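You operate a simulated robot arm through the tools that you are given. There is no shell and no other tool.

The job below is to be done with a simulated robot arm. You get a single attempt, and the scene is never put back.

## Task
Send the brown and the white parcel to their lanes.
Fine: read each, put it in the tote at the lane shown and press DONE, the brown one first; the reader ends on the shallow grey tray; the purple parcel stays unread. Drop, pinch and damage nothing, leave nothing switched on.

It is judged by the outcome, as a careful person would: the job done as asked, and still so three seconds after it is handed in. It fails if anything else is knocked over, pushed out of place, dropped, spilled or broken.

## Robot
A 7-joint arm with a three-finger gripper, fixed in place. Base frame: the origin is at the foot of the arm, x ahead of it, y to its left, z up; the work surface is at about z = 860. Readings come in mm, rad, newtons and seconds.
Its first joint turns from -2.897 to 2.897 rad. Payload 2.69 kg.
Tool frame: the origin (TCP) lies between the finger pads and is the grasp point; the fingertips stand 30 mm ahead of it; z points along the fingers, y is the line along which they close. Largest opening 128 mm; the body of the gripper starts 117 mm behind the TCP.
Orientation is that of the tool frame in the base frame, as a unit quaternion [w, x, y, z]. With the fingers straight down and closing along the base's y, the tool's x points along the base's -x, its y along +y and its z along -z.

## Interface
- The arm moves only by the tool move_arm. Its argument "increments" is a list of rows, each a list of 3 entries, a list of its own where there are three numbers: the shift along the tool's x, y, z in mm, then the turn, a rotation vector about the tool's x, y, z in rad, then the gripper command, from -1 (shut) to 1 (fully open), values between in proportion. In form: [[[tx, ty, tz], [rx, ry, rz], claw], ...]. A call has 1 to 20 rows; each row is the pose to reach, as a shift and turn from the pose commanded when the call began, along the tool's axes at that moment. Each row takes 0.2 s and may step no farther than 50 mm and 0.15 rad from the row before; otherwise, or with a gripper value out of range, the whole call is refused. Where a pose cannot be reached the arm comes as near as it can. A force on the tool above 40 N (or 10 N above the force at the start of the call, whichever is more), or a blocked arm, ends the call early, and 0.2 s more pass. The fingers move at their own pace and stop on an object; they squeeze with about 29 N. The grip force told is the motor's: it shows also when the fingers shut on nothing. Time passes only in rows, and 0.2 s behind the last, so rows that repeat a pose let the fingers close. It gives the time, the measured TCP pose, the force on the tool (base axes), the opening and the grip force at its end, in the units of the frame above (readings bear some noise), with the torque about the TCP (base axes, N m) and any sound that the robot's microphone picked up.
- Cameras (640 x 400 px; columns grow to the right, rows downward): "scene" is fixed at [403.8, -513.6, 1630.8]; the picture's right is [0.96, -0.28, 0.00], its down [-0.23, -0.77, -0.59] and it looks along [0.17, 0.57, -0.81] (base axes); focal length 294 px, centre (320, 200). "wrist" rides on the gripper at [58, 54, -131] in the tool frame; the picture's right is [-0.68, 0.74, 0.00], its down [-0.62, -0.57, -0.55] and it looks along [-0.40, -0.37, 0.84] (tool axes); focal length 234 px, centre (320, 200). There is no depth. A picture from a camera that has moved, and an enlarged one, comes with that camera's place and axes in the base frame and with its lens. The place of the scene camera against the robot may be out by one fixed shift of up to 18 mm in any direction.
- capture(camera): a new picture of that camera. No time passes.
- move_column(by): slides the trunk up (or, below 0, down) by that many mm; the arm rides with it, the base frame stays. It gives what a move gives, with no picture.
- inspect(camera, box): a new picture of the part [left, top, right, bottom] of that camera's present view, enlarged. No time passes.
- close_job(): hands the job in; it is judged then, once.

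Nothing tells you positions but the pictures and the camera data. Unless the task says otherwise, let go and move clear before handing in.

The tools are called by a JSON object that holds its "method" and its "body". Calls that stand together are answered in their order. move_arm: Moves the arm, as the interface text tells. Its arguments: {"type":"object","properties":{"increments":{"type":"array","items":{"type":"array"}}},"required":["increments"]} The other tools are called the same way: move_column (by) slides the trunk up or down; capture (camera) takes a picture; inspect (camera, box) takes an enlarged picture of a part of a camera's view; close_job () hands the job in.

At the start:

```text
clock: 0.0
tcp_pos: [735.6, 170.0, 1210.9]
orientation: [0.001, 0.0, 1.0, 0.001]
contact_force: [0.0, -0.2, -0.1]
wrist_torque: [-0.01, -0.02, -0.02]
grip_width: 128.1
grasp_force: 0.0
trunk travel left (down, up): [-150.0, 200.0]
```

scene: 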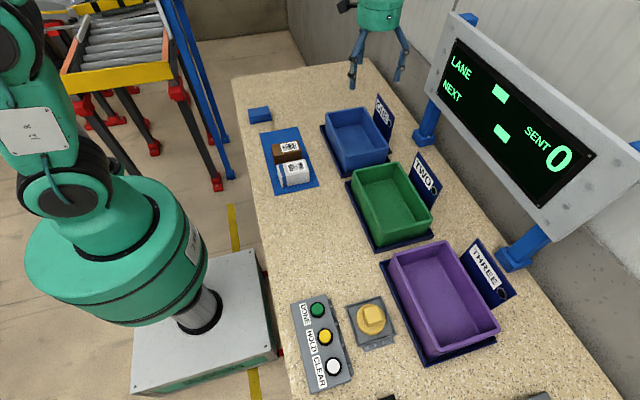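
wrist: 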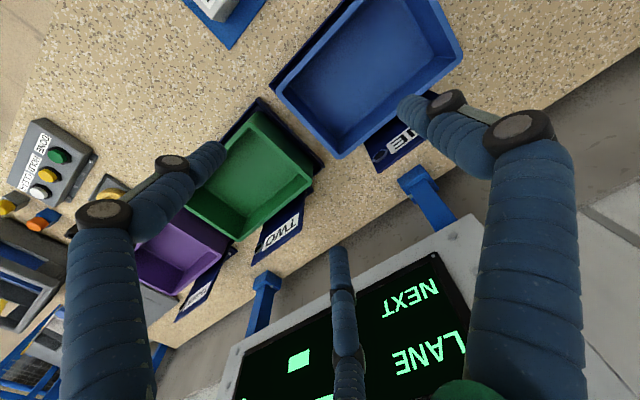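

I see a bench with a blue mat holding parcels, three totes (blue ONE, green TWO, purple THREE), a button box, a yellow object on a grey tray, and a lane display. I'll look closer before moving.

{"method": "inspect", "body": {"camera": "scene", "box": [230, 90, 350, 210]}}

{"method": "inspect", "body": {"camera": "scene", "box": [280, 280, 440, 400]}}

{"method": "inspect", "body": {"camera": "scene", "box": [420, 20, 640, 200]}}

{"method": "inspect", "body": {"camera": "wrist", "box": [0, 100, 240, 400]}}

{"method": "inspect", "body": {"camera": "scene", "box": [440, 300, 640, 400]}}

```text
3.33 times, centred on (290, 150) of scene
camera zoom: at [403.8, -513.6, 1630.8], right [0.96, -0.28, 0.0], down [-0.23, -0.77, -0.59], along [0.17, 0.57, -0.81], focal length 979 px, centre (420, 367)
```

zoom: 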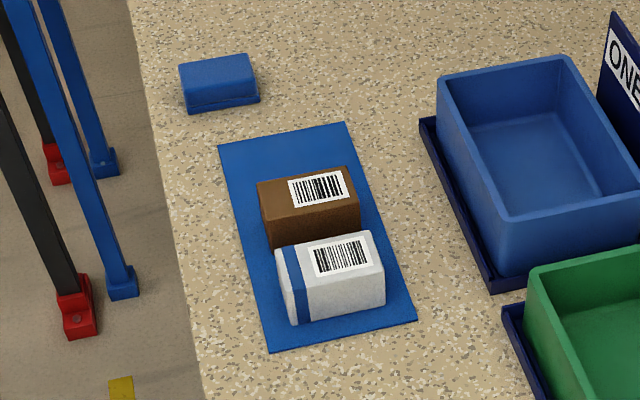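

```text
3.33 times, centred on (360, 340) of scene
camera zoom: at [403.8, -513.6, 1630.8], right [0.96, -0.28, 0.0], down [-0.23, -0.77, -0.59], along [0.17, 0.57, -0.81], focal length 979 px, centre (187, -267)
```

zoom: 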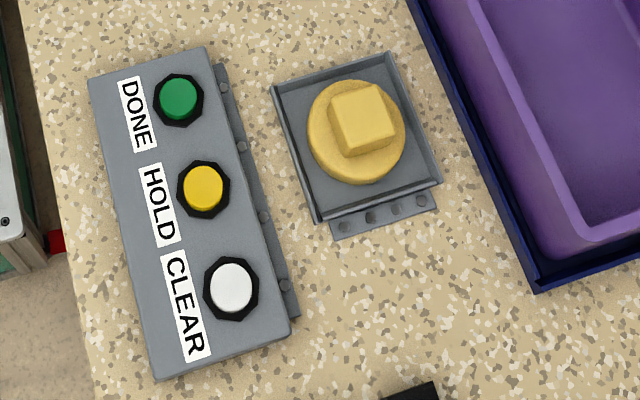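

```text
2.22 times, centred on (530, 110) of scene
camera zoom: at [403.8, -513.6, 1630.8], right [0.96, -0.28, 0.0], down [-0.23, -0.77, -0.59], along [0.17, 0.57, -0.81], focal length 653 px, centre (-147, 400)
```

zoom: 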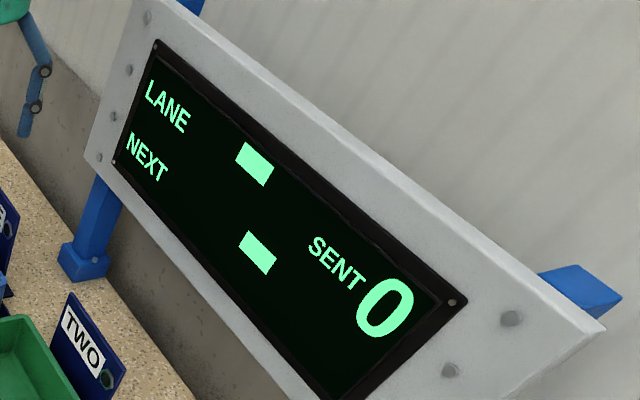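

```text
1.33 times, centred on (120, 250) of wrist
camera zoom: at [676.6, 224.4, 1342.4], right [0.68, 0.74, 0.0], down [0.62, -0.57, 0.55], along [0.4, -0.37, -0.84], focal length 312 px, centre (587, 133)
```

zoom: 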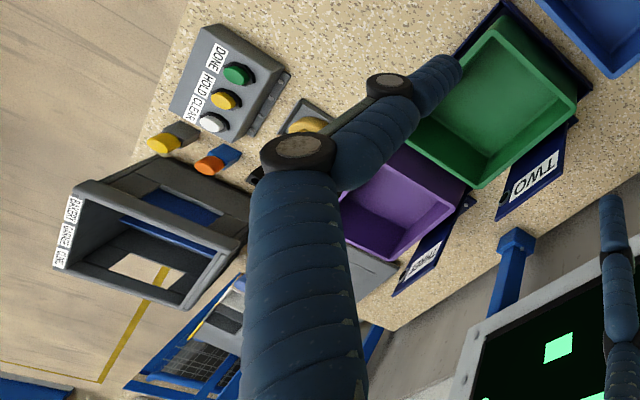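

```text
3.20 times, centred on (540, 350) of scene
camera zoom: at [403.8, -513.6, 1630.8], right [0.96, -0.28, 0.0], down [-0.23, -0.77, -0.59], along [0.17, 0.57, -0.81], focal length 940 px, centre (-384, -280)
```

zoom: 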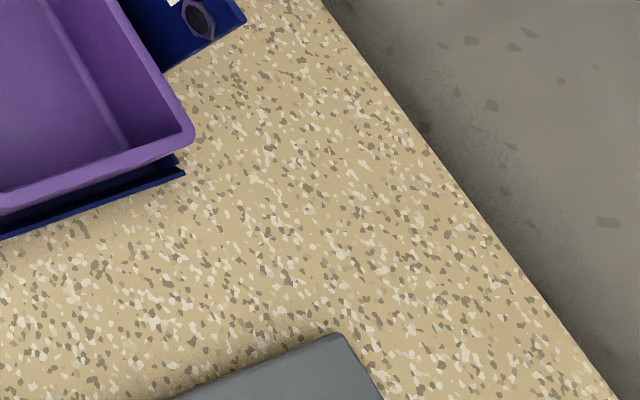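

The area at negative y is partly out of the scene view (there seems to be a device and more buttons there). I'll move the arm, staying high, to look over that area with the wrist camera.

{"method": "move_arm", "body": {"increments": [[[23.5, -20, 0], [0, 0, 0], 1], [[47, -50, 0], [0, 0, 0], 1], [[70, -85, 0], [0, 0, 0], 1], [[94, -120, 0], [0, 0, 0], 1], [[118, -155, 0], [0, 0, 0], 1], [[141, -190, 0], [0, 0, 0], 1], [[165, -225, 0], [0, 0, 0], 1], [[188, -260, 0], [0, 0, 0], 1], [[212, -295, 0], [0, 0, 0], 1], [[235, -320, 0], [0, 0, 0], 1]]}}

{"method": "capture", "body": {"camera": "wrist"}}

{"method": "capture", "body": {"camera": "scene"}}

```text
clock: 2.2
tcp_pos: [496.4, -152.9, 1210.3]
orientation: [0.0, 0.0, 1.0, 0.001]
contact_force: [0.3, 0.7, -0.7]
wrist_torque: [-0.02, -0.02, -0.01]
grip_width: 128.2
grasp_force: 0.1
trunk travel left (down, up): [-150.0, 200.0]
```

```text
taken
camera wrist: at [438.5, -98.5, 1341.2], right [0.68, 0.74, 0.0], down [0.62, -0.57, 0.55], along [0.4, -0.37, -0.84], focal length 234 px, centre (320, 200)
```

wrist: 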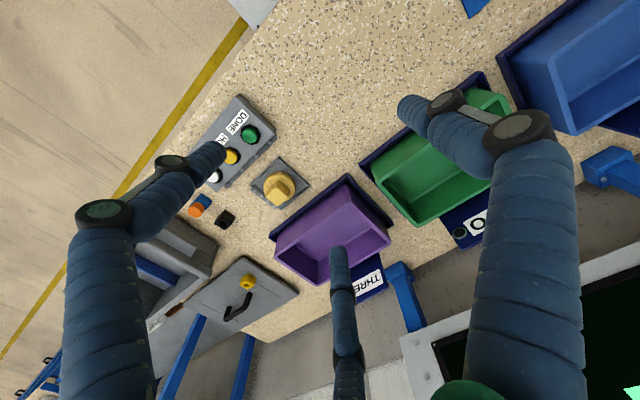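

```text
taken
```

scene: 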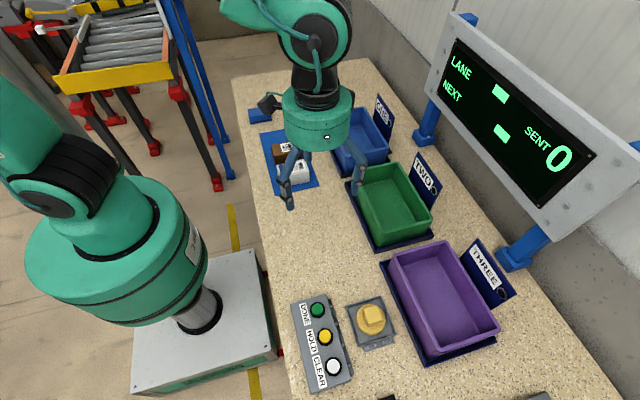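

There's a device with a lid, handle, and orange/black items farther toward -y. I'll move the arm higher and farther that way to view it.

{"method": "move_arm", "body": {"increments": [[[10, -35, -10], [0, 0, 0], 1], [[20, -70, -20], [0, 0, 0], 1], [[30, -105, -30], [0, 0, 0], 1], [[40, -140, -40], [0, 0, 0], 1], [[50, -175, -50], [0, 0, 0], 1], [[60, -210, -50], [0, 0, 0], 1], [[70, -245, -50], [0, 0, 0], 1]]}}

{"method": "capture", "body": {"camera": "wrist"}}

```text
clock: 3.8
tcp_pos: [431.8, -395.5, 1263.4]
orientation: [0.0, 0.0, 1.0, 0.0]
contact_force: [0.2, 0.2, 0.6]
wrist_torque: [-0.03, 0.04, -0.01]
grip_width: 128.0
grasp_force: 0.0
trunk travel left (down, up): [-150.0, 200.0]
```

```text
taken
camera wrist: at [374.0, -341.0, 1394.3], right [0.68, 0.74, 0.0], down [0.62, -0.57, 0.55], along [0.4, -0.37, -0.84], focal length 234 px, centre (320, 200)
```

wrist: 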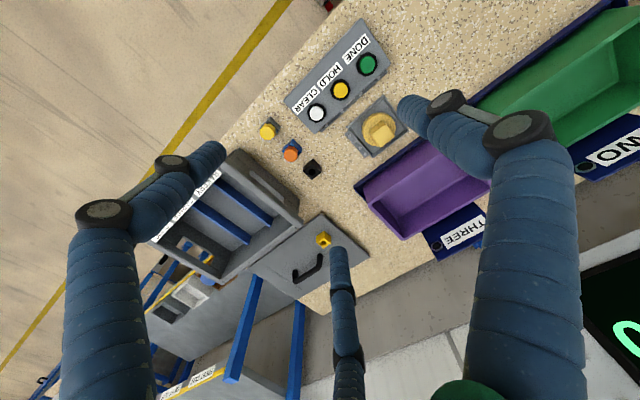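

{"method": "inspect", "body": {"camera": "wrist", "box": [230, 30, 430, 180]}}

{"method": "inspect", "body": {"camera": "wrist", "box": [130, 140, 380, 300]}}

{"method": "inspect", "body": {"camera": "wrist", "box": [130, 240, 330, 400]}}

{"method": "inspect", "body": {"camera": "scene", "box": [30, 0, 230, 120]}}

```text
2.67 times, centred on (330, 105) of wrist
camera zoom: at [374.0, -341.0, 1394.3], right [0.68, 0.74, 0.0], down [0.62, -0.57, 0.55], along [0.4, -0.37, -0.84], focal length 624 px, centre (293, 453)
```

zoom: 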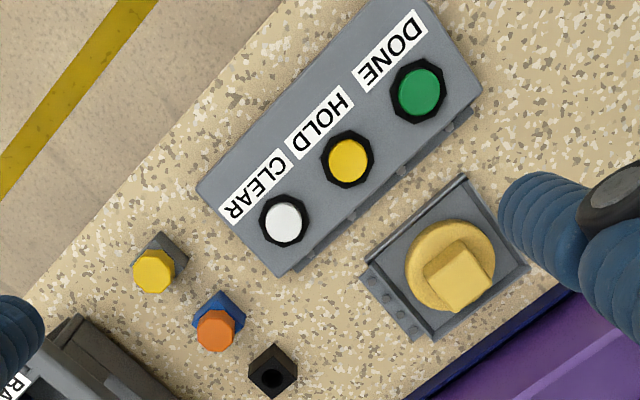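

```text
2.50 times, centred on (255, 220) of wrist
camera zoom: at [374.0, -341.0, 1394.3], right [0.68, 0.74, 0.0], down [0.62, -0.57, 0.55], along [0.4, -0.37, -0.84], focal length 585 px, centre (482, 150)
```

zoom: 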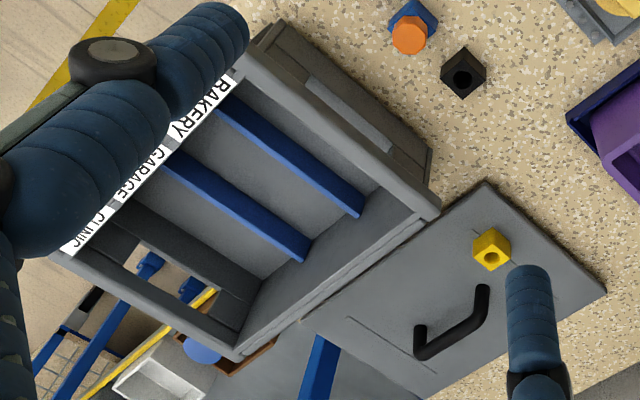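

```text
2.50 times, centred on (230, 320) of wrist
camera zoom: at [374.0, -341.0, 1394.3], right [0.68, 0.74, 0.0], down [0.62, -0.57, 0.55], along [0.4, -0.37, -0.84], focal length 585 px, centre (545, -100)
```

zoom: 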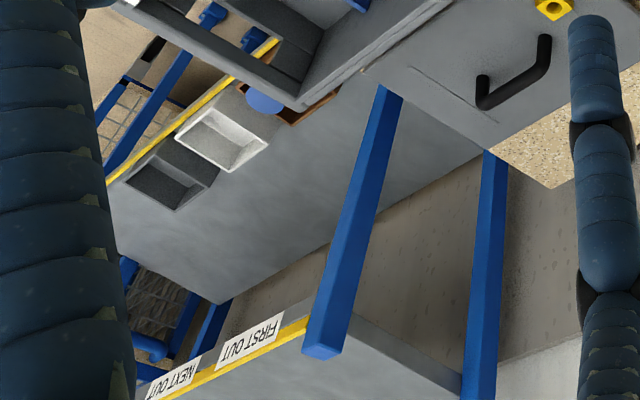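

```text
3.20 times, centred on (130, 60) of scene
camera zoom: at [403.8, -513.6, 1630.8], right [0.96, -0.28, 0.0], down [-0.23, -0.77, -0.59], along [0.17, 0.57, -0.81], focal length 940 px, centre (928, 648)
```

zoom: 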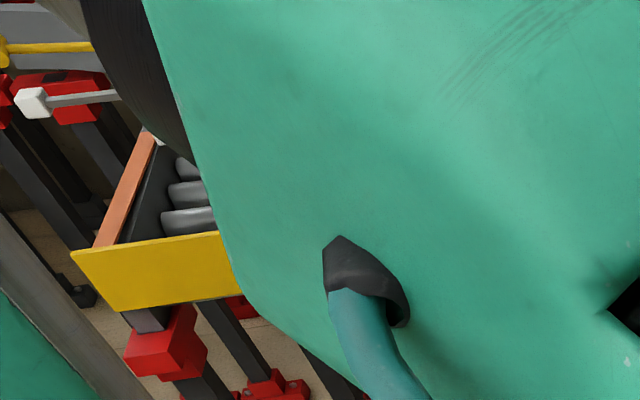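

Several small items are here: a yellow disc with a square grip on a grey tray, plus knobs, a rack and a cabinet door. I'll zoom in on them further before looking at the mat area.

{"method": "inspect", "body": {"camera": "wrist", "box": [340, 85, 420, 145]}}

{"method": "inspect", "body": {"camera": "wrist", "box": [250, 110, 330, 180]}}

{"method": "inspect", "body": {"camera": "scene", "box": [340, 290, 400, 350]}}

{"method": "inspect", "body": {"camera": "scene", "box": [240, 95, 290, 135]}}

{"method": "capture", "body": {"camera": "scene"}}

```text
6.67 times, centred on (380, 115) of wrist
camera zoom: at [374.0, -341.0, 1394.3], right [0.68, 0.74, 0.0], down [0.62, -0.57, 0.55], along [0.4, -0.37, -0.84], focal length 1561 px, centre (-80, 767)
```

zoom: 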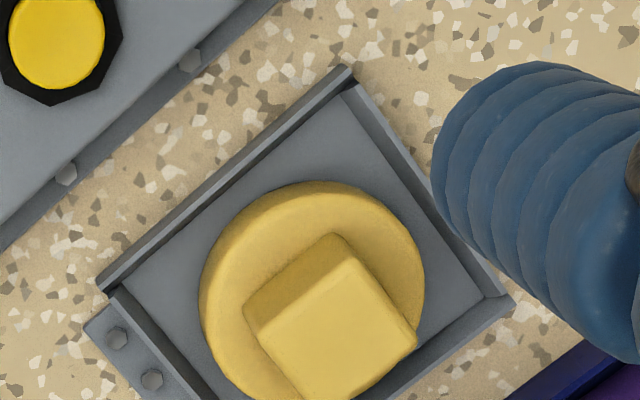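

```text
5.71 times, centred on (290, 145) of wrist
camera zoom: at [374.0, -341.0, 1394.3], right [0.68, 0.74, 0.0], down [0.62, -0.57, 0.55], along [0.4, -0.37, -0.84], focal length 1338 px, centre (491, 514)
```

zoom: 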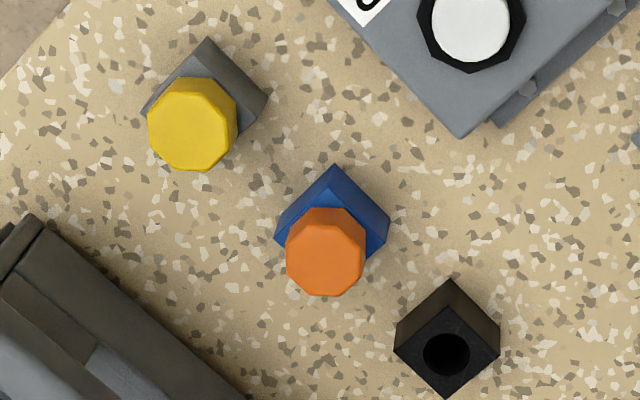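

```text
6.67 times, centred on (370, 320) of scene
camera zoom: at [403.8, -513.6, 1630.8], right [0.96, -0.28, 0.0], down [-0.23, -0.77, -0.59], along [0.17, 0.57, -0.81], focal length 1958 px, centre (-13, -600)
```

zoom: 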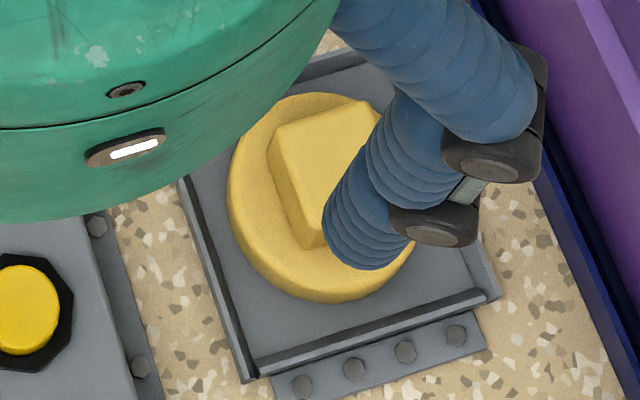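

```text
10.00 times, centred on (265, 115) of scene
camera zoom: at [403.8, -513.6, 1630.8], right [0.96, -0.28, 0.0], down [-0.23, -0.77, -0.59], along [0.17, 0.57, -0.81], focal length 2937 px, centre (870, 1050)
```

zoom: 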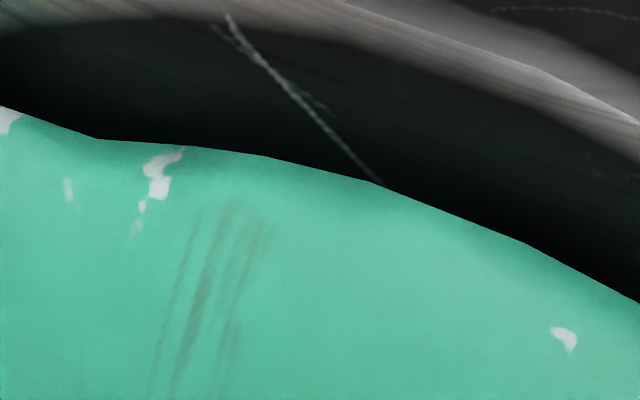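

```text
taken
```

scene: 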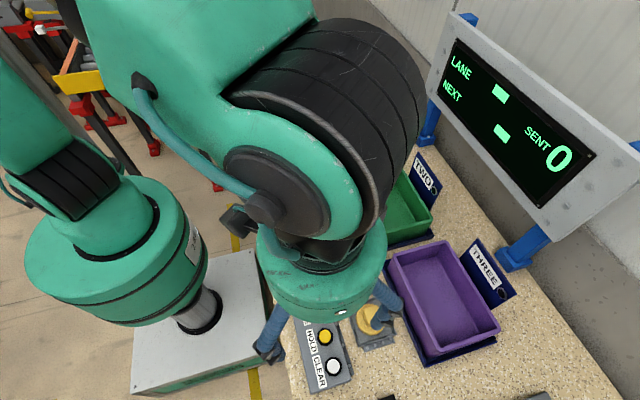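

The yellow item seems to be a puck with a block grip in a tray. Now I'll move over to view the mat and the blue object beside it.

{"method": "move_arm", "body": {"increments": [[[0, 40, 0], [0, 0, 0], 1], [[0, 85, 0], [0, 0, 0], 1], [[0, 130, 0], [0, 0, 0], 1], [[0, 175, 0], [0, 0, 0], 1], [[0, 220, 0], [0, 0, 0], 1], [[0, 265, 0], [0, 0, 0], 1], [[0, 310, 0], [0, 0, 0], 1], [[0, 355, 0], [0, 0, 0], 1], [[0, 400, 0], [0, 0, 0], 1], [[0, 445, 0], [0, 0, 0], 1], [[0, 490, 0], [0, 0, 0], 1], [[10, 535, 0], [0, 0, 0], 1], [[20, 580, 0], [0, 0, 0], 1], [[30, 625, 0], [0, 0, 0], 1], [[40, 665, 0], [0, 0, 0], 1], [[50, 705, 0], [0, 0, 0], 1], [[60, 745, 10], [0, 0, 0], 1], [[70, 780, 20], [0, 0, 0], 1]]}}

{"method": "capture", "body": {"camera": "wrist"}}

{"method": "capture", "body": {"camera": "scene"}}

```text
clock: 7.6
tcp_pos: [358.6, 384.4, 1239.2]
orientation: [-0.001, 0.0, 1.0, 0.0]
contact_force: [0.0, 0.3, 0.3]
wrist_torque: [0.05, 0.0, -0.02]
grip_width: 127.9
grasp_force: 0.1
trunk travel left (down, up): [-150.0, 200.0]
```

```text
taken
camera wrist: at [301.4, 438.0, 1371.0], right [0.68, 0.74, 0.0], down [0.62, -0.57, 0.55], along [0.4, -0.37, -0.84], focal length 234 px, centre (320, 200)
```

wrist: 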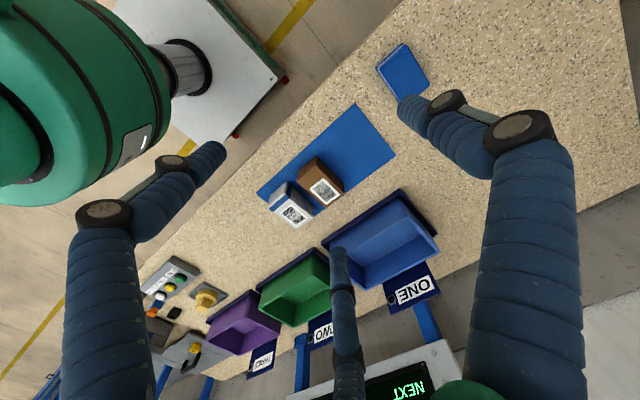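

```text
taken
```

scene: 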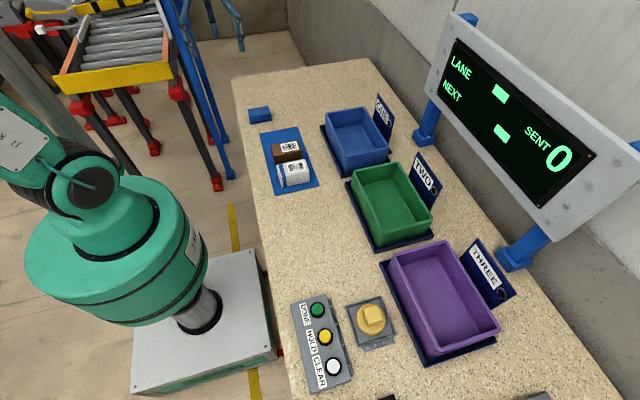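

{"method": "inspect", "body": {"camera": "wrist", "box": [360, 30, 460, 110]}}

{"method": "inspect", "body": {"camera": "wrist", "box": [240, 100, 400, 250]}}

{"method": "inspect", "body": {"camera": "scene", "box": [240, 95, 290, 135]}}

{"method": "inspect", "body": {"camera": "scene", "box": [260, 125, 330, 200]}}

```text
5.00 times, centred on (410, 70) of wrist
camera zoom: at [301.4, 438.0, 1371.0], right [0.68, 0.74, 0.0], down [0.62, -0.57, 0.55], along [0.4, -0.37, -0.84], focal length 1171 px, centre (-130, 850)
```

zoom: 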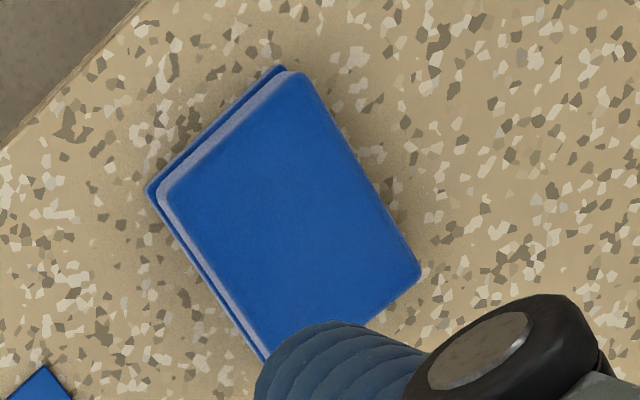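

```text
2.67 times, centred on (320, 175) of wrist
camera zoom: at [301.4, 438.0, 1371.0], right [0.68, 0.74, 0.0], down [0.62, -0.57, 0.55], along [0.4, -0.37, -0.84], focal length 624 px, centre (320, 267)
```

zoom: 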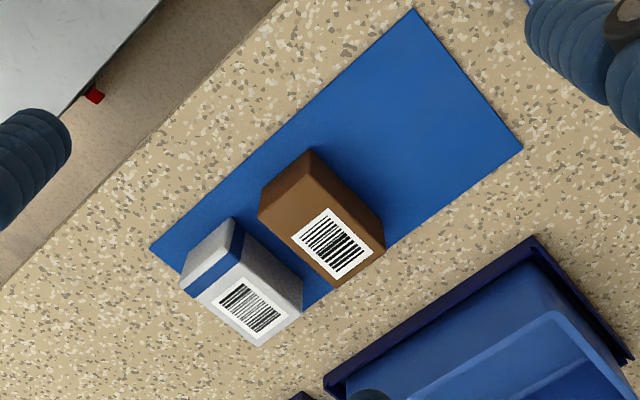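

```text
10.00 times, centred on (265, 115) of scene
camera zoom: at [403.8, -513.6, 1630.8], right [0.96, -0.28, 0.0], down [-0.23, -0.77, -0.59], along [0.17, 0.57, -0.81], focal length 2937 px, centre (870, 1050)
```

zoom: 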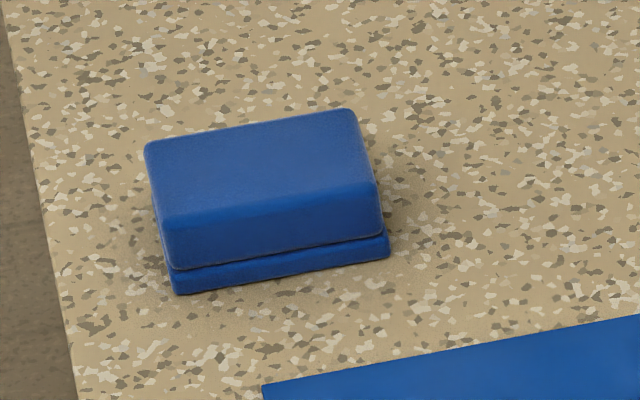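

```text
5.33 times, centred on (295, 162) of scene
camera zoom: at [403.8, -513.6, 1630.8], right [0.96, -0.28, 0.0], down [-0.23, -0.77, -0.59], along [0.17, 0.57, -0.81], focal length 1566 px, centre (453, 400)
```

zoom: 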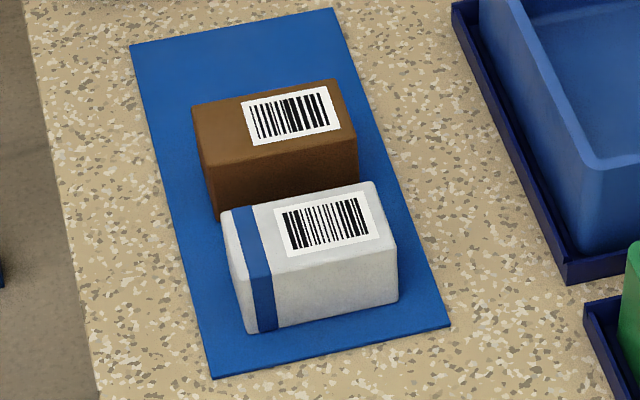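

The parcels' barcodes face up on the mat. The blue block near (449, 480) is unclear, so I'll go closer to look at it from another angle.

{"method": "move_arm", "body": {"increments": [[[-4, 25, 34], [0, 0, 0], 1], [[-8, 50, 68], [0, 0, 0], 1], [[-12, 75, 102], [0, 0, 0], 1], [[-16, 100, 136], [0, 0, 0], 1], [[-20, 125, 170], [0, 0, 0], 1], [[-24, 150, 204], [0, 0, 0], 1], [[-29, 160, 230], [0, 0, 0], 1]]}}

{"method": "capture", "body": {"camera": "wrist"}}

```text
clock: 9.2
tcp_pos: [389.2, 544.7, 1011.7]
orientation: [0.0, 0.0, 1.0, 0.0]
contact_force: [0.7, 0.0, -0.3]
wrist_torque: [-0.01, -0.01, 0.05]
grip_width: 127.7
grasp_force: 0.1
trunk travel left (down, up): [-150.0, 200.0]
```

```text
taken
camera wrist: at [331.1, 598.7, 1143.2], right [0.68, 0.74, 0.0], down [0.62, -0.57, 0.55], along [0.4, -0.37, -0.84], focal length 234 px, centre (320, 200)
```

wrist: 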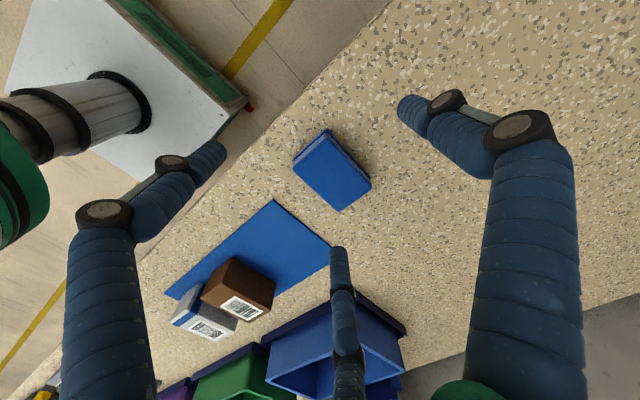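

{"method": "inspect", "body": {"camera": "wrist", "box": [285, 115, 385, 215]}}

{"method": "inspect", "body": {"camera": "wrist", "box": [150, 240, 310, 350]}}

```text
4.00 times, centred on (335, 165) of wrist
camera zoom: at [331.1, 598.7, 1143.2], right [0.68, 0.74, 0.0], down [0.62, -0.57, 0.55], along [0.4, -0.37, -0.84], focal length 937 px, centre (260, 340)
```

zoom: 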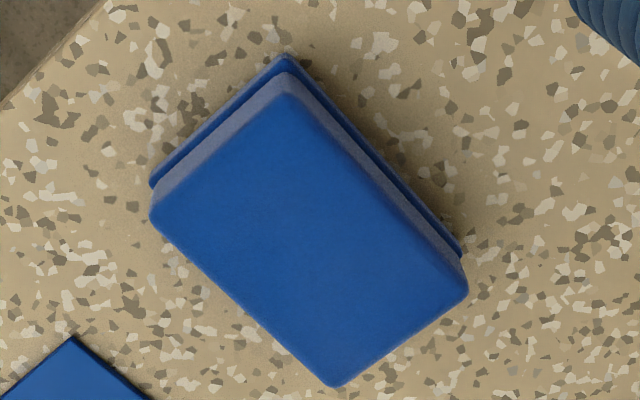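

```text
3.64 times, centred on (230, 295) of wrist
camera zoom: at [331.1, 598.7, 1143.2], right [0.68, 0.74, 0.0], down [0.62, -0.57, 0.55], along [0.4, -0.37, -0.84], focal length 852 px, centre (647, -146)
```

zoom: 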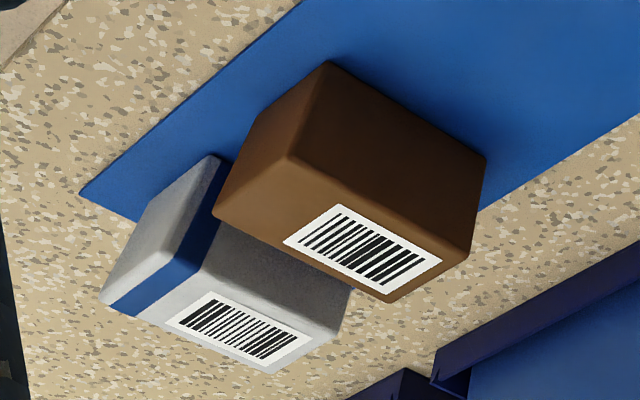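

The blue block looks like a felt pad/eraser, not a reader; the yellow puck with a grip block on the grey tray is the likely reader. I'll go back to look at the puck, button box and totes closely.

{"method": "move_arm", "body": {"increments": [[[0, -10, -45], [0, 0, 0], 1], [[0, -30, -90], [0, 0, 0], 1], [[0, -60, -120], [0, 0, 0], 1], [[-5, -100, -130], [0, 0, 0], 1], [[-9, -145, -130], [0, 0, 0], 1], [[-13, -190, -130], [0, 0, 0], 1], [[-17, -235, -130], [0, 0, 0], 1], [[-21, -280, -130], [0, 0, 0], 1], [[-25, -325, -130], [0, 0, 0], 1], [[-30, -370, -130], [0, 0, 0], 1], [[-35, -415, -130], [0, 0, 0], 1], [[-40, -460, -130], [0, 0, 0], 1], [[-45, -505, -130], [0, 0, 0], 1], [[-50, -550, -130], [0, 0, 0], 1], [[-55, -595, -130], [0, 0, 0], 1], [[-60, -640, -130], [0, 0, 0], 1], [[-65, -685, -115], [0, 0, 0], 1], [[-70, -725, -100], [0, 0, 0], 1], [[-74, -765, -80], [0, 0, 0], 1], [[-74, -792, -67], [0, 0, 0], 1]]}}

{"method": "capture", "body": {"camera": "wrist"}}

```text
clock: 13.4
tcp_pos: [461.8, -248.9, 1076.4]
orientation: [0.0, 0.0, 1.0, 0.0]
contact_force: [0.1, -0.3, -0.2]
wrist_torque: [0.02, 0.04, -0.01]
grip_width: 128.2
grasp_force: 0.1
trunk travel left (down, up): [-150.0, 200.0]
```

```text
taken
camera wrist: at [403.9, -194.1, 1208.5], right [0.68, 0.74, 0.0], down [0.62, -0.57, 0.55], along [0.4, -0.37, -0.84], focal length 234 px, centre (320, 200)
```

wrist: 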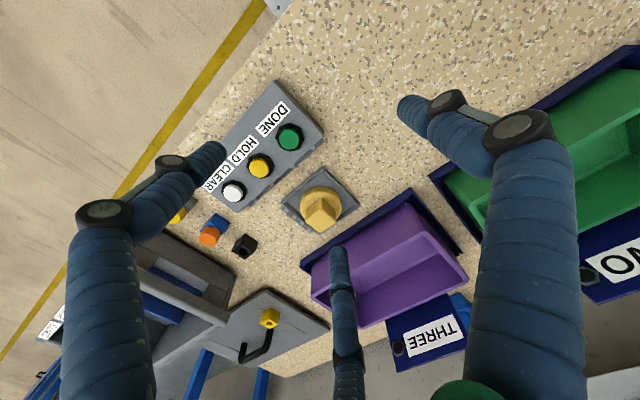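

{"method": "inspect", "body": {"camera": "wrist", "box": [270, 150, 370, 250]}}

{"method": "inspect", "body": {"camera": "wrist", "box": [200, 70, 330, 210]}}

{"method": "inspect", "body": {"camera": "wrist", "box": [290, 170, 480, 380]}}

{"method": "inspect", "body": {"camera": "wrist", "box": [150, 190, 340, 380]}}

{"method": "inspect", "body": {"camera": "scene", "box": [380, 230, 520, 370]}}

```text
4.00 times, centred on (320, 200) of wrist
camera zoom: at [403.9, -194.1, 1208.5], right [0.68, 0.74, 0.0], down [0.62, -0.57, 0.55], along [0.4, -0.37, -0.84], focal length 937 px, centre (320, 200)
```

zoom: 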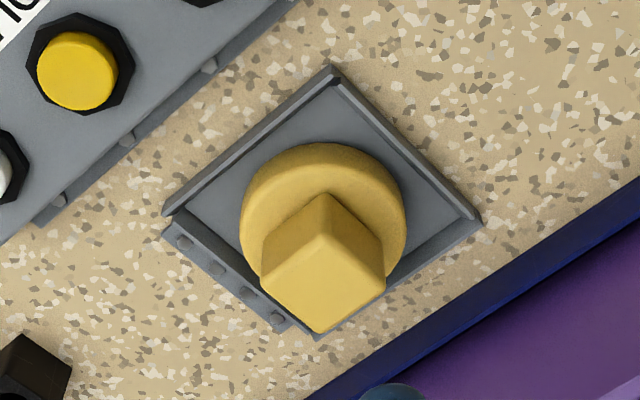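

```text
2.86 times, centred on (265, 140) of wrist
camera zoom: at [403.9, -194.1, 1208.5], right [0.68, 0.74, 0.0], down [0.62, -0.57, 0.55], along [0.4, -0.37, -0.84], focal length 669 px, centre (477, 371)
```

zoom: 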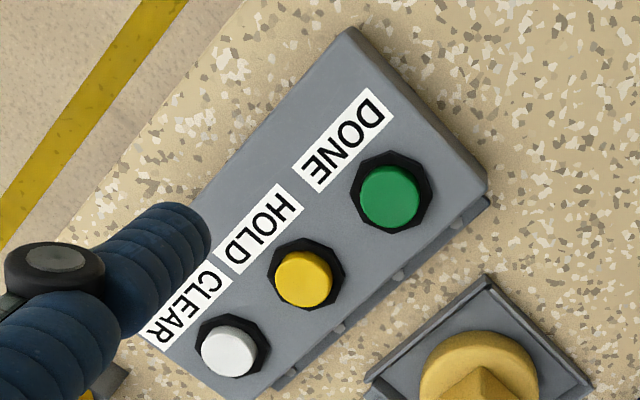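

```text
1.90 times, centred on (385, 275) of wrist
camera zoom: at [403.9, -194.1, 1208.5], right [0.68, 0.74, 0.0], down [0.62, -0.57, 0.55], along [0.4, -0.37, -0.84], focal length 446 px, centre (196, 57)
```

zoom: 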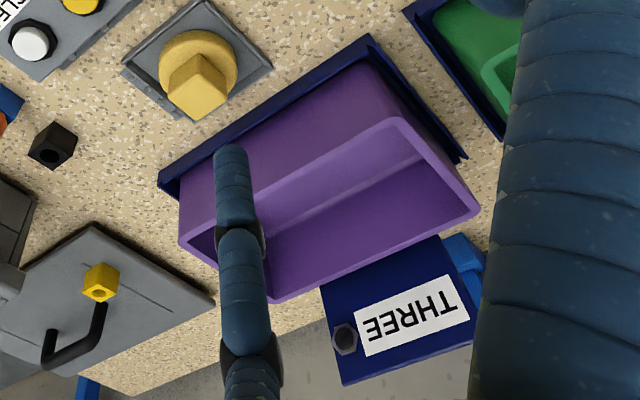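

```text
2.11 times, centred on (245, 285) of wrist
camera zoom: at [403.9, -194.1, 1208.5], right [0.68, 0.74, 0.0], down [0.62, -0.57, 0.55], along [0.4, -0.37, -0.84], focal length 493 px, centre (478, 21)
```

zoom: 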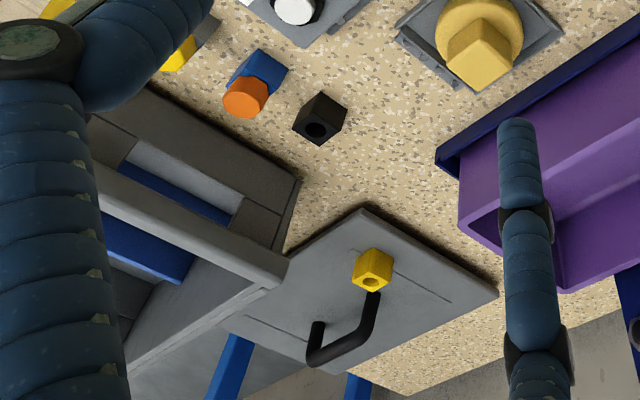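

```text
2.86 times, centred on (450, 300) of scene
camera zoom: at [403.8, -513.6, 1630.8], right [0.96, -0.28, 0.0], down [-0.23, -0.77, -0.59], along [0.17, 0.57, -0.81], focal length 839 px, centre (-51, -86)
```

zoom: 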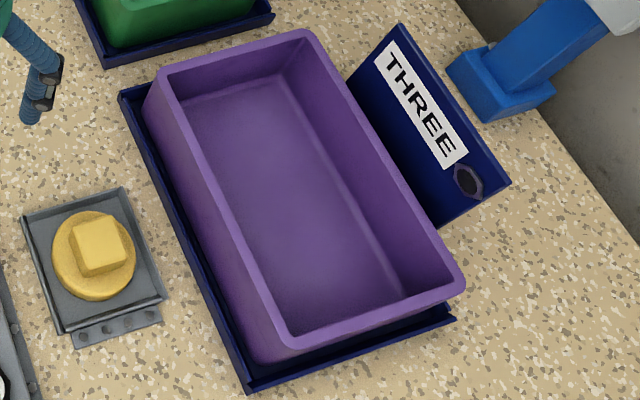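

The yellow puck (grip block about 32 mm, on a 100 mm grey tray) is at about (574, -350). I'll hover directly above it and check alignment with the wrist camera.

{"method": "move_arm", "body": {"increments": [[[-30, -26, 0], [0, 0, 0], 1], [[-60, -52, 0], [0, 0, 0], 1], [[-90, -78, 0], [0, 0, 0], 1], [[-112.8, -100.7, 20], [0, 0, 0], 1], [[-112.8, -100.7, 60], [0, 0, 0], 1], [[-112.8, -100.7, 76], [0, 0, 0], 1]]}}

{"method": "capture", "body": {"camera": "wrist"}}

{"method": "inspect", "body": {"camera": "wrist", "box": [250, 130, 390, 270]}}

{"method": "inspect", "body": {"camera": "scene", "box": [310, 250, 430, 370]}}

```text
clock: 14.8
tcp_pos: [576.8, -349.2, 1003.2]
orientation: [0.0, 0.0, 1.0, 0.0]
contact_force: [0.0, 0.3, 0.3]
wrist_torque: [0.0, 0.04, -0.01]
grip_width: 128.0
grasp_force: 0.1
trunk travel left (down, up): [-150.0, 200.0]
```

```text
taken
camera wrist: at [518.6, -295.6, 1133.2], right [0.68, 0.74, 0.0], down [0.62, -0.57, 0.55], along [0.4, -0.37, -0.84], focal length 234 px, centre (320, 200)
```

wrist: 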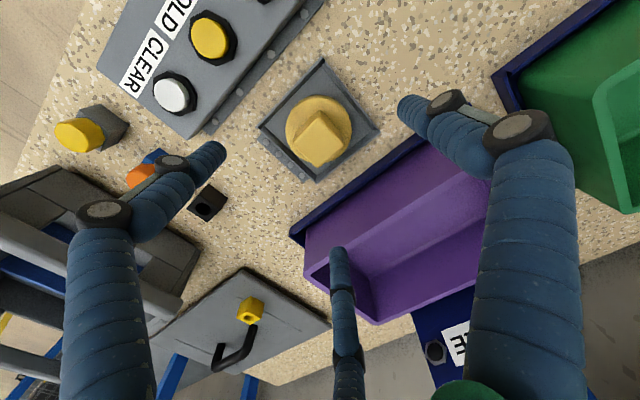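

```text
2.86 times, centred on (320, 200) of wrist
camera zoom: at [518.6, -295.6, 1133.2], right [0.68, 0.74, 0.0], down [0.62, -0.57, 0.55], along [0.4, -0.37, -0.84], focal length 669 px, centre (320, 200)
```

zoom: 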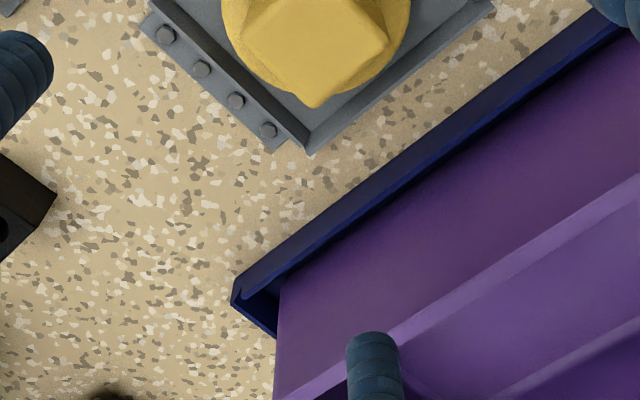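

```text
3.33 times, centred on (370, 310) of scene
camera zoom: at [403.8, -513.6, 1630.8], right [0.96, -0.28, 0.0], down [-0.23, -0.77, -0.59], along [0.17, 0.57, -0.81], focal length 979 px, centre (153, -167)
```

zoom: 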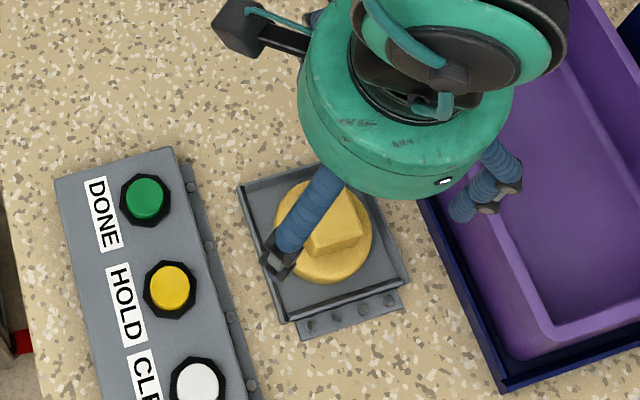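

The wrist view shows three prong-like shapes, so before touching anything I'll rise and test how the gripper closes in free air.

{"method": "move_arm", "body": {"increments": [[[0, 0, -40], [0, 0, 0], 1], [[0, 0, -80], [0, 0, 0], 0], [[0, 0, -80], [0, 0, 0], -0.5], [[0, 0, -80], [0, 0, 0], -0.5], [[0, 0, -80], [0, 0, 0], -0.5]]}}

{"method": "capture", "body": {"camera": "wrist"}}

{"method": "inspect", "body": {"camera": "scene", "box": [300, 220, 440, 360]}}

```text
clock: 16.0
tcp_pos: [576.0, -348.4, 1082.1]
orientation: [0.0, 0.0, 1.0, 0.0]
contact_force: [-0.1, -0.8, 0.7]
wrist_torque: [0.03, 0.0, -0.02]
grip_width: 32.1
grasp_force: 0.1
trunk travel left (down, up): [-150.0, 200.0]
```

```text
taken
camera wrist: at [517.5, -294.3, 1214.4], right [0.68, 0.74, 0.0], down [0.62, -0.57, 0.55], along [0.4, -0.37, -0.84], focal length 234 px, centre (320, 200)
```

wrist: 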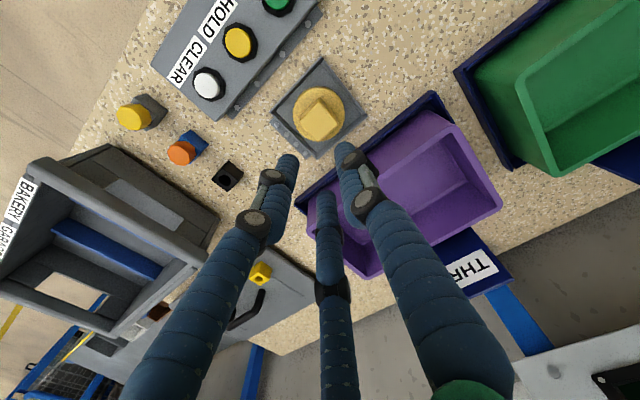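

```text
2.86 times, centred on (370, 290) of scene
camera zoom: at [403.8, -513.6, 1630.8], right [0.96, -0.28, 0.0], down [-0.23, -0.77, -0.59], along [0.17, 0.57, -0.81], focal length 839 px, centre (177, -57)
```

zoom: 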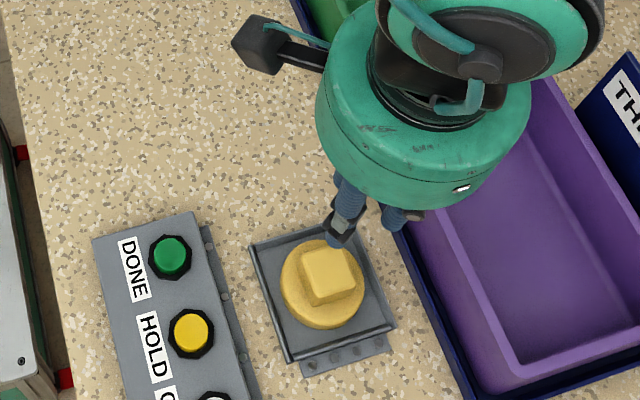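

The gripper visually closes like a three-prong hand centred on the TCP. I'll check the puck position again with zoom before descending.

{"method": "inspect", "body": {"camera": "wrist", "box": [260, 50, 380, 170]}}

```text
3.33 times, centred on (320, 110) of wrist
camera zoom: at [517.5, -294.3, 1214.4], right [0.68, 0.74, 0.0], down [0.62, -0.57, 0.55], along [0.4, -0.37, -0.84], focal length 781 px, centre (320, 500)
```

zoom: 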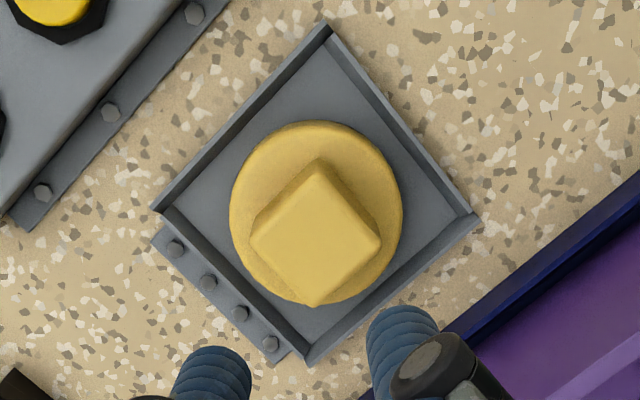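

The block is centred at about (574, -349) with its sides along the axes. I'll descend half-open, with the tips just above the disc, then close and check.

{"method": "move_arm", "body": {"increments": [[[2, -0.6, 0], [0, 0, 0], 0], [[2, -0.6, 40], [0, 0, 0], 0], [[2, -0.6, 80], [0, 0, 0], 0], [[2, -0.6, 120], [0, 0, 0], 0], [[2, -0.6, 145], [0, 0, 0], 0], [[2, -0.6, 157], [0, 0, 0], 0], [[2, -0.6, 157], [0, 0, 0], 0]]}}

{"method": "capture", "body": {"camera": "wrist"}}

{"method": "inspect", "body": {"camera": "wrist", "box": [240, 110, 400, 270]}}

```text
clock: 17.6
tcp_pos: [573.7, -347.2, 924.9]
orientation: [0.0, 0.0, 1.0, 0.0]
contact_force: [0.3, 0.2, 1.2]
wrist_torque: [-0.02, 0.03, 0.0]
grip_width: 63.9
grasp_force: 0.1
trunk travel left (down, up): [-150.0, 200.0]
```

```text
taken
camera wrist: at [516.0, -293.5, 1057.0], right [0.68, 0.74, 0.0], down [0.62, -0.57, 0.55], along [0.4, -0.37, -0.84], focal length 234 px, centre (320, 200)
```

wrist: 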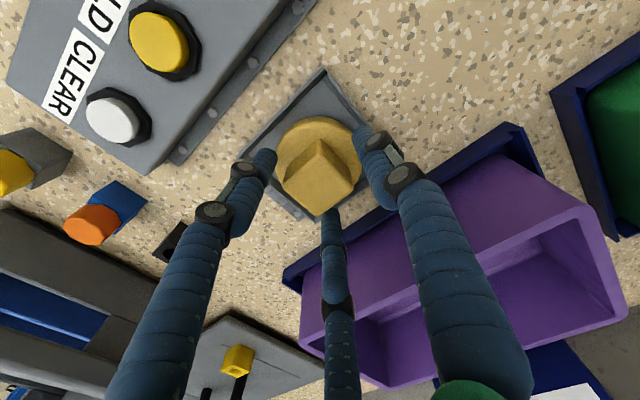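

```text
2.50 times, centred on (320, 190) of wrist
camera zoom: at [516.0, -293.5, 1057.0], right [0.68, 0.74, 0.0], down [0.62, -0.57, 0.55], along [0.4, -0.37, -0.84], focal length 585 px, centre (320, 225)
```

zoom: 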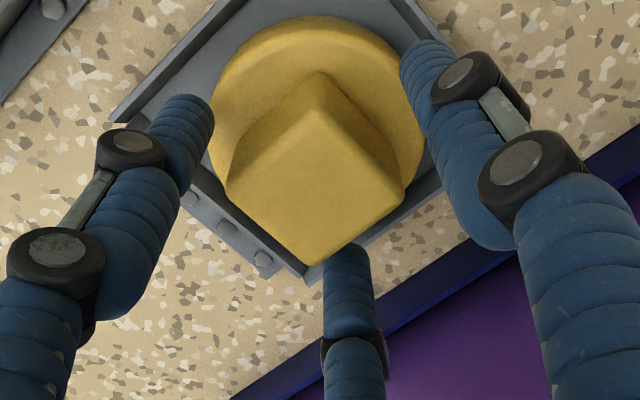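

The fingers surround the block with the tips just above the disc. Closing gently now, and checking the width it stops at.

{"method": "move_arm", "body": {"increments": [[[0, 0, 0], [0, 0, 0], -0.3], [[0, 0, 0], [0, 0, 0], -0.5], [[0, 0, 0], [0, 0, 0], -0.8], [[0, 0, 0], [0, 0, 0], -1], [[0, 0, 0], [0, 0, 0], -1]]}}

{"method": "inspect", "body": {"camera": "wrist", "box": [240, 110, 400, 270]}}

{"method": "capture", "body": {"camera": "scene"}}

```text
clock: 18.8
tcp_pos: [573.8, -346.6, 925.5]
orientation: [0.001, 0.0, 1.0, 0.0]
contact_force: [0.5, -0.8, 0.2]
wrist_torque: [0.01, 0.01, 0.01]
grip_width: 44.6
grasp_force: 29.2
trunk travel left (down, up): [-150.0, 200.0]
```

```text
2.50 times, centred on (320, 190) of wrist
camera zoom: at [515.9, -293.4, 1057.2], right [0.68, 0.74, 0.0], down [0.62, -0.57, 0.55], along [0.4, -0.37, -0.84], focal length 585 px, centre (320, 225)
```

zoom: 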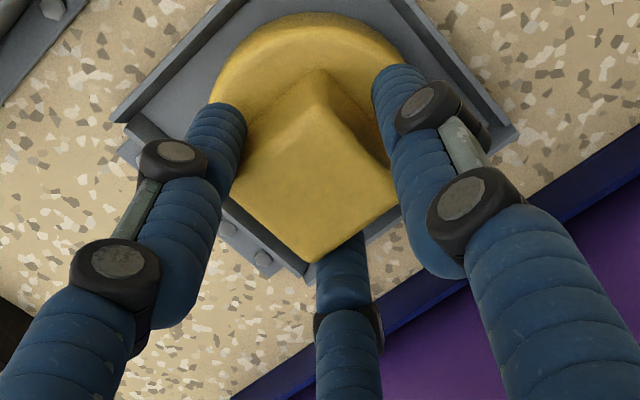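

```text
taken
```

scene: 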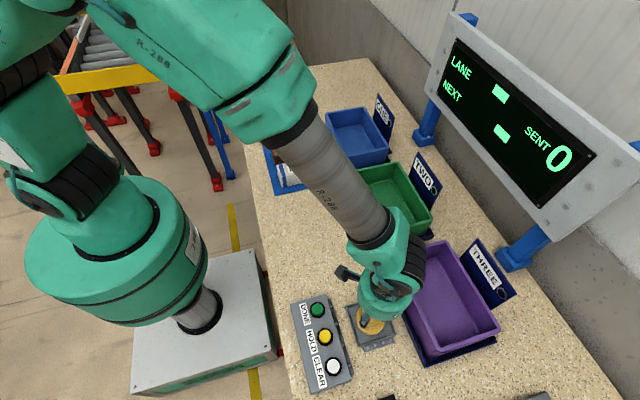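

The fingers stopped at 44.6 mm on a block I measured at about 34 mm, so I want to see the contact more closely before lifting.

{"method": "inspect", "body": {"camera": "wrist", "box": [280, 115, 370, 205]}}

{"method": "inspect", "body": {"camera": "scene", "box": [340, 280, 410, 350]}}

```text
4.44 times, centred on (325, 160) of wrist
camera zoom: at [515.9, -293.4, 1057.2], right [0.68, 0.74, 0.0], down [0.62, -0.57, 0.55], along [0.4, -0.37, -0.84], focal length 1041 px, centre (298, 378)
```

zoom: 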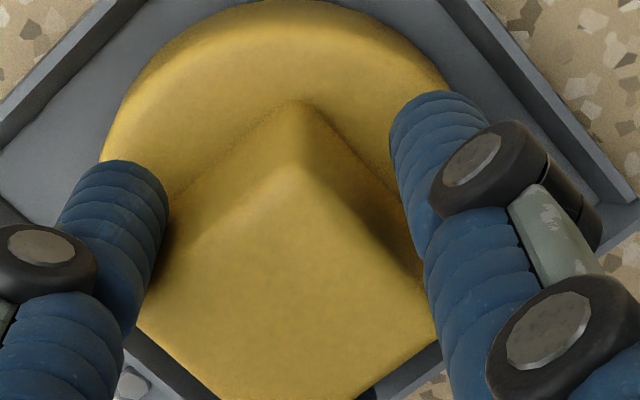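

```text
5.71 times, centred on (375, 315) of scene
camera zoom: at [403.8, -513.6, 1630.8], right [0.96, -0.28, 0.0], down [-0.23, -0.77, -0.59], along [0.17, 0.57, -0.81], focal length 1678 px, centre (6, -457)
```

zoom: 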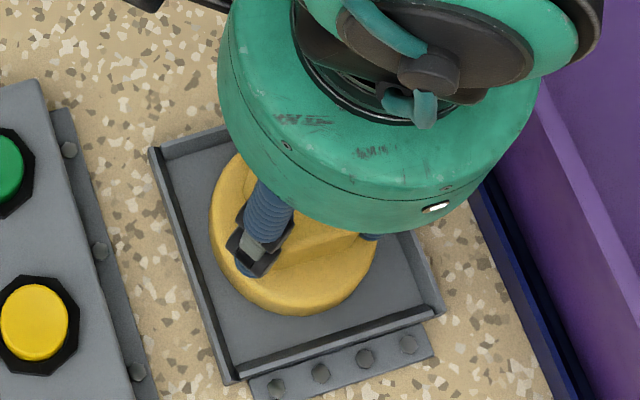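

The +y prong seems not to touch the block while the two others hold its corners. As a test, I'll open, shift 4 mm toward -y so all three prongs would bear evenly, and close again.

{"method": "move_arm", "body": {"increments": [[[0, 0, 0], [0, 0, 0], -0.1], [[0, 0, 0], [0, 0, 0], 0], [[0, -4, 0], [0, 0, 0], 0], [[0, -4, 0], [0, 0, 0], -0.2], [[0, -4, 0], [0, 0, 0], -0.35], [[0, -4, 0], [0, 0, 0], -0.6], [[0, -4, 0], [0, 0, 0], -1], [[0, -4, 0], [0, 0, 0], -1]]}}

{"method": "inspect", "body": {"camera": "wrist", "box": [260, 110, 380, 210]}}

```text
clock: 20.6
tcp_pos: [573.1, -352.2, 926.0]
orientation: [0.0, -0.001, 1.0, 0.0]
contact_force: [0.1, -0.2, -0.6]
wrist_torque: [0.04, -0.03, 0.0]
grip_width: 44.4
grasp_force: 28.8
trunk travel left (down, up): [-150.0, 200.0]
```

```text
4.00 times, centred on (320, 160) of wrist
camera zoom: at [515.7, -298.4, 1057.0], right [0.68, 0.74, 0.0], down [0.62, -0.57, 0.55], along [0.4, -0.37, -0.84], focal length 937 px, centre (320, 360)
```

zoom: 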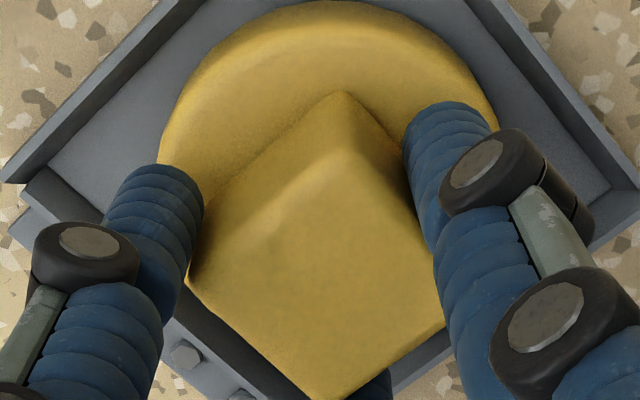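

The width stayed at 44.4 mm with the shift, so in effect the two -y prongs are clamping the block's x-sides. I'll open, shift +18 mm in y so that this pair bears on the middle of the block, and close again.

{"method": "move_arm", "body": {"increments": [[[0, 0, 0], [0, 0, 0], -0.1], [[0, 0, 0], [0, 0, 0], 0], [[0, 9, 0], [0, 0, 0], 0], [[0, 18, 0], [0, 0, 0], 0], [[0, 18, 0], [0, 0, 0], 0]]}}

{"method": "inspect", "body": {"camera": "wrist", "box": [240, 100, 400, 260]}}

{"method": "inspect", "body": {"camera": "scene", "box": [340, 280, 410, 350]}}

```text
clock: 21.8
tcp_pos: [573.7, -333.3, 926.4]
orientation: [-0.001, 0.0, 1.0, 0.0]
contact_force: [-0.4, 0.7, 0.3]
wrist_torque: [-0.01, 0.02, 0.01]
grip_width: 64.2
grasp_force: 0.1
trunk travel left (down, up): [-150.0, 200.0]
```

```text
2.50 times, centred on (320, 180) of wrist
camera zoom: at [515.0, -279.8, 1057.5], right [0.68, 0.74, 0.0], down [0.62, -0.57, 0.55], along [0.4, -0.37, -0.84], focal length 585 px, centre (320, 250)
```

zoom: 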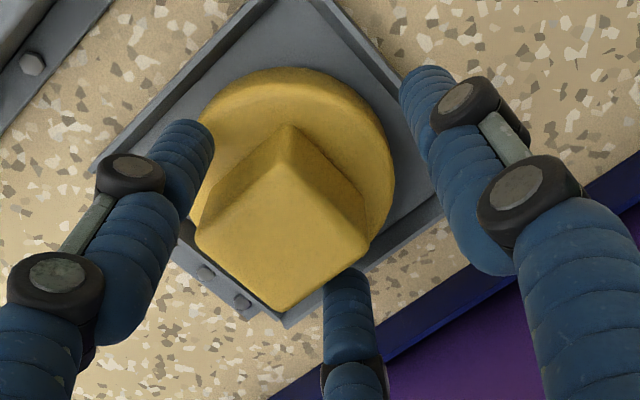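

```text
5.71 times, centred on (375, 315) of scene
camera zoom: at [403.8, -513.6, 1630.8], right [0.96, -0.28, 0.0], down [-0.23, -0.77, -0.59], along [0.17, 0.57, -0.81], focal length 1678 px, centre (6, -457)
```

zoom: 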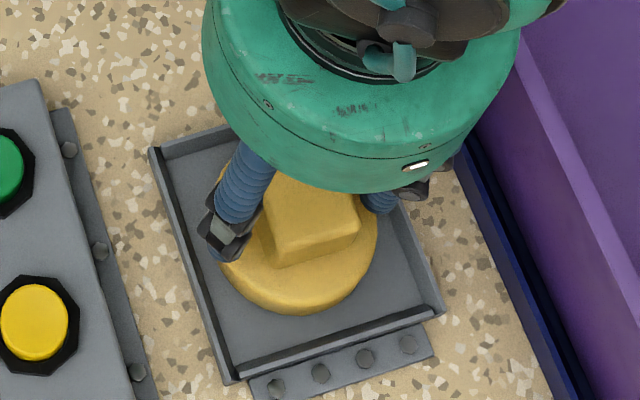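

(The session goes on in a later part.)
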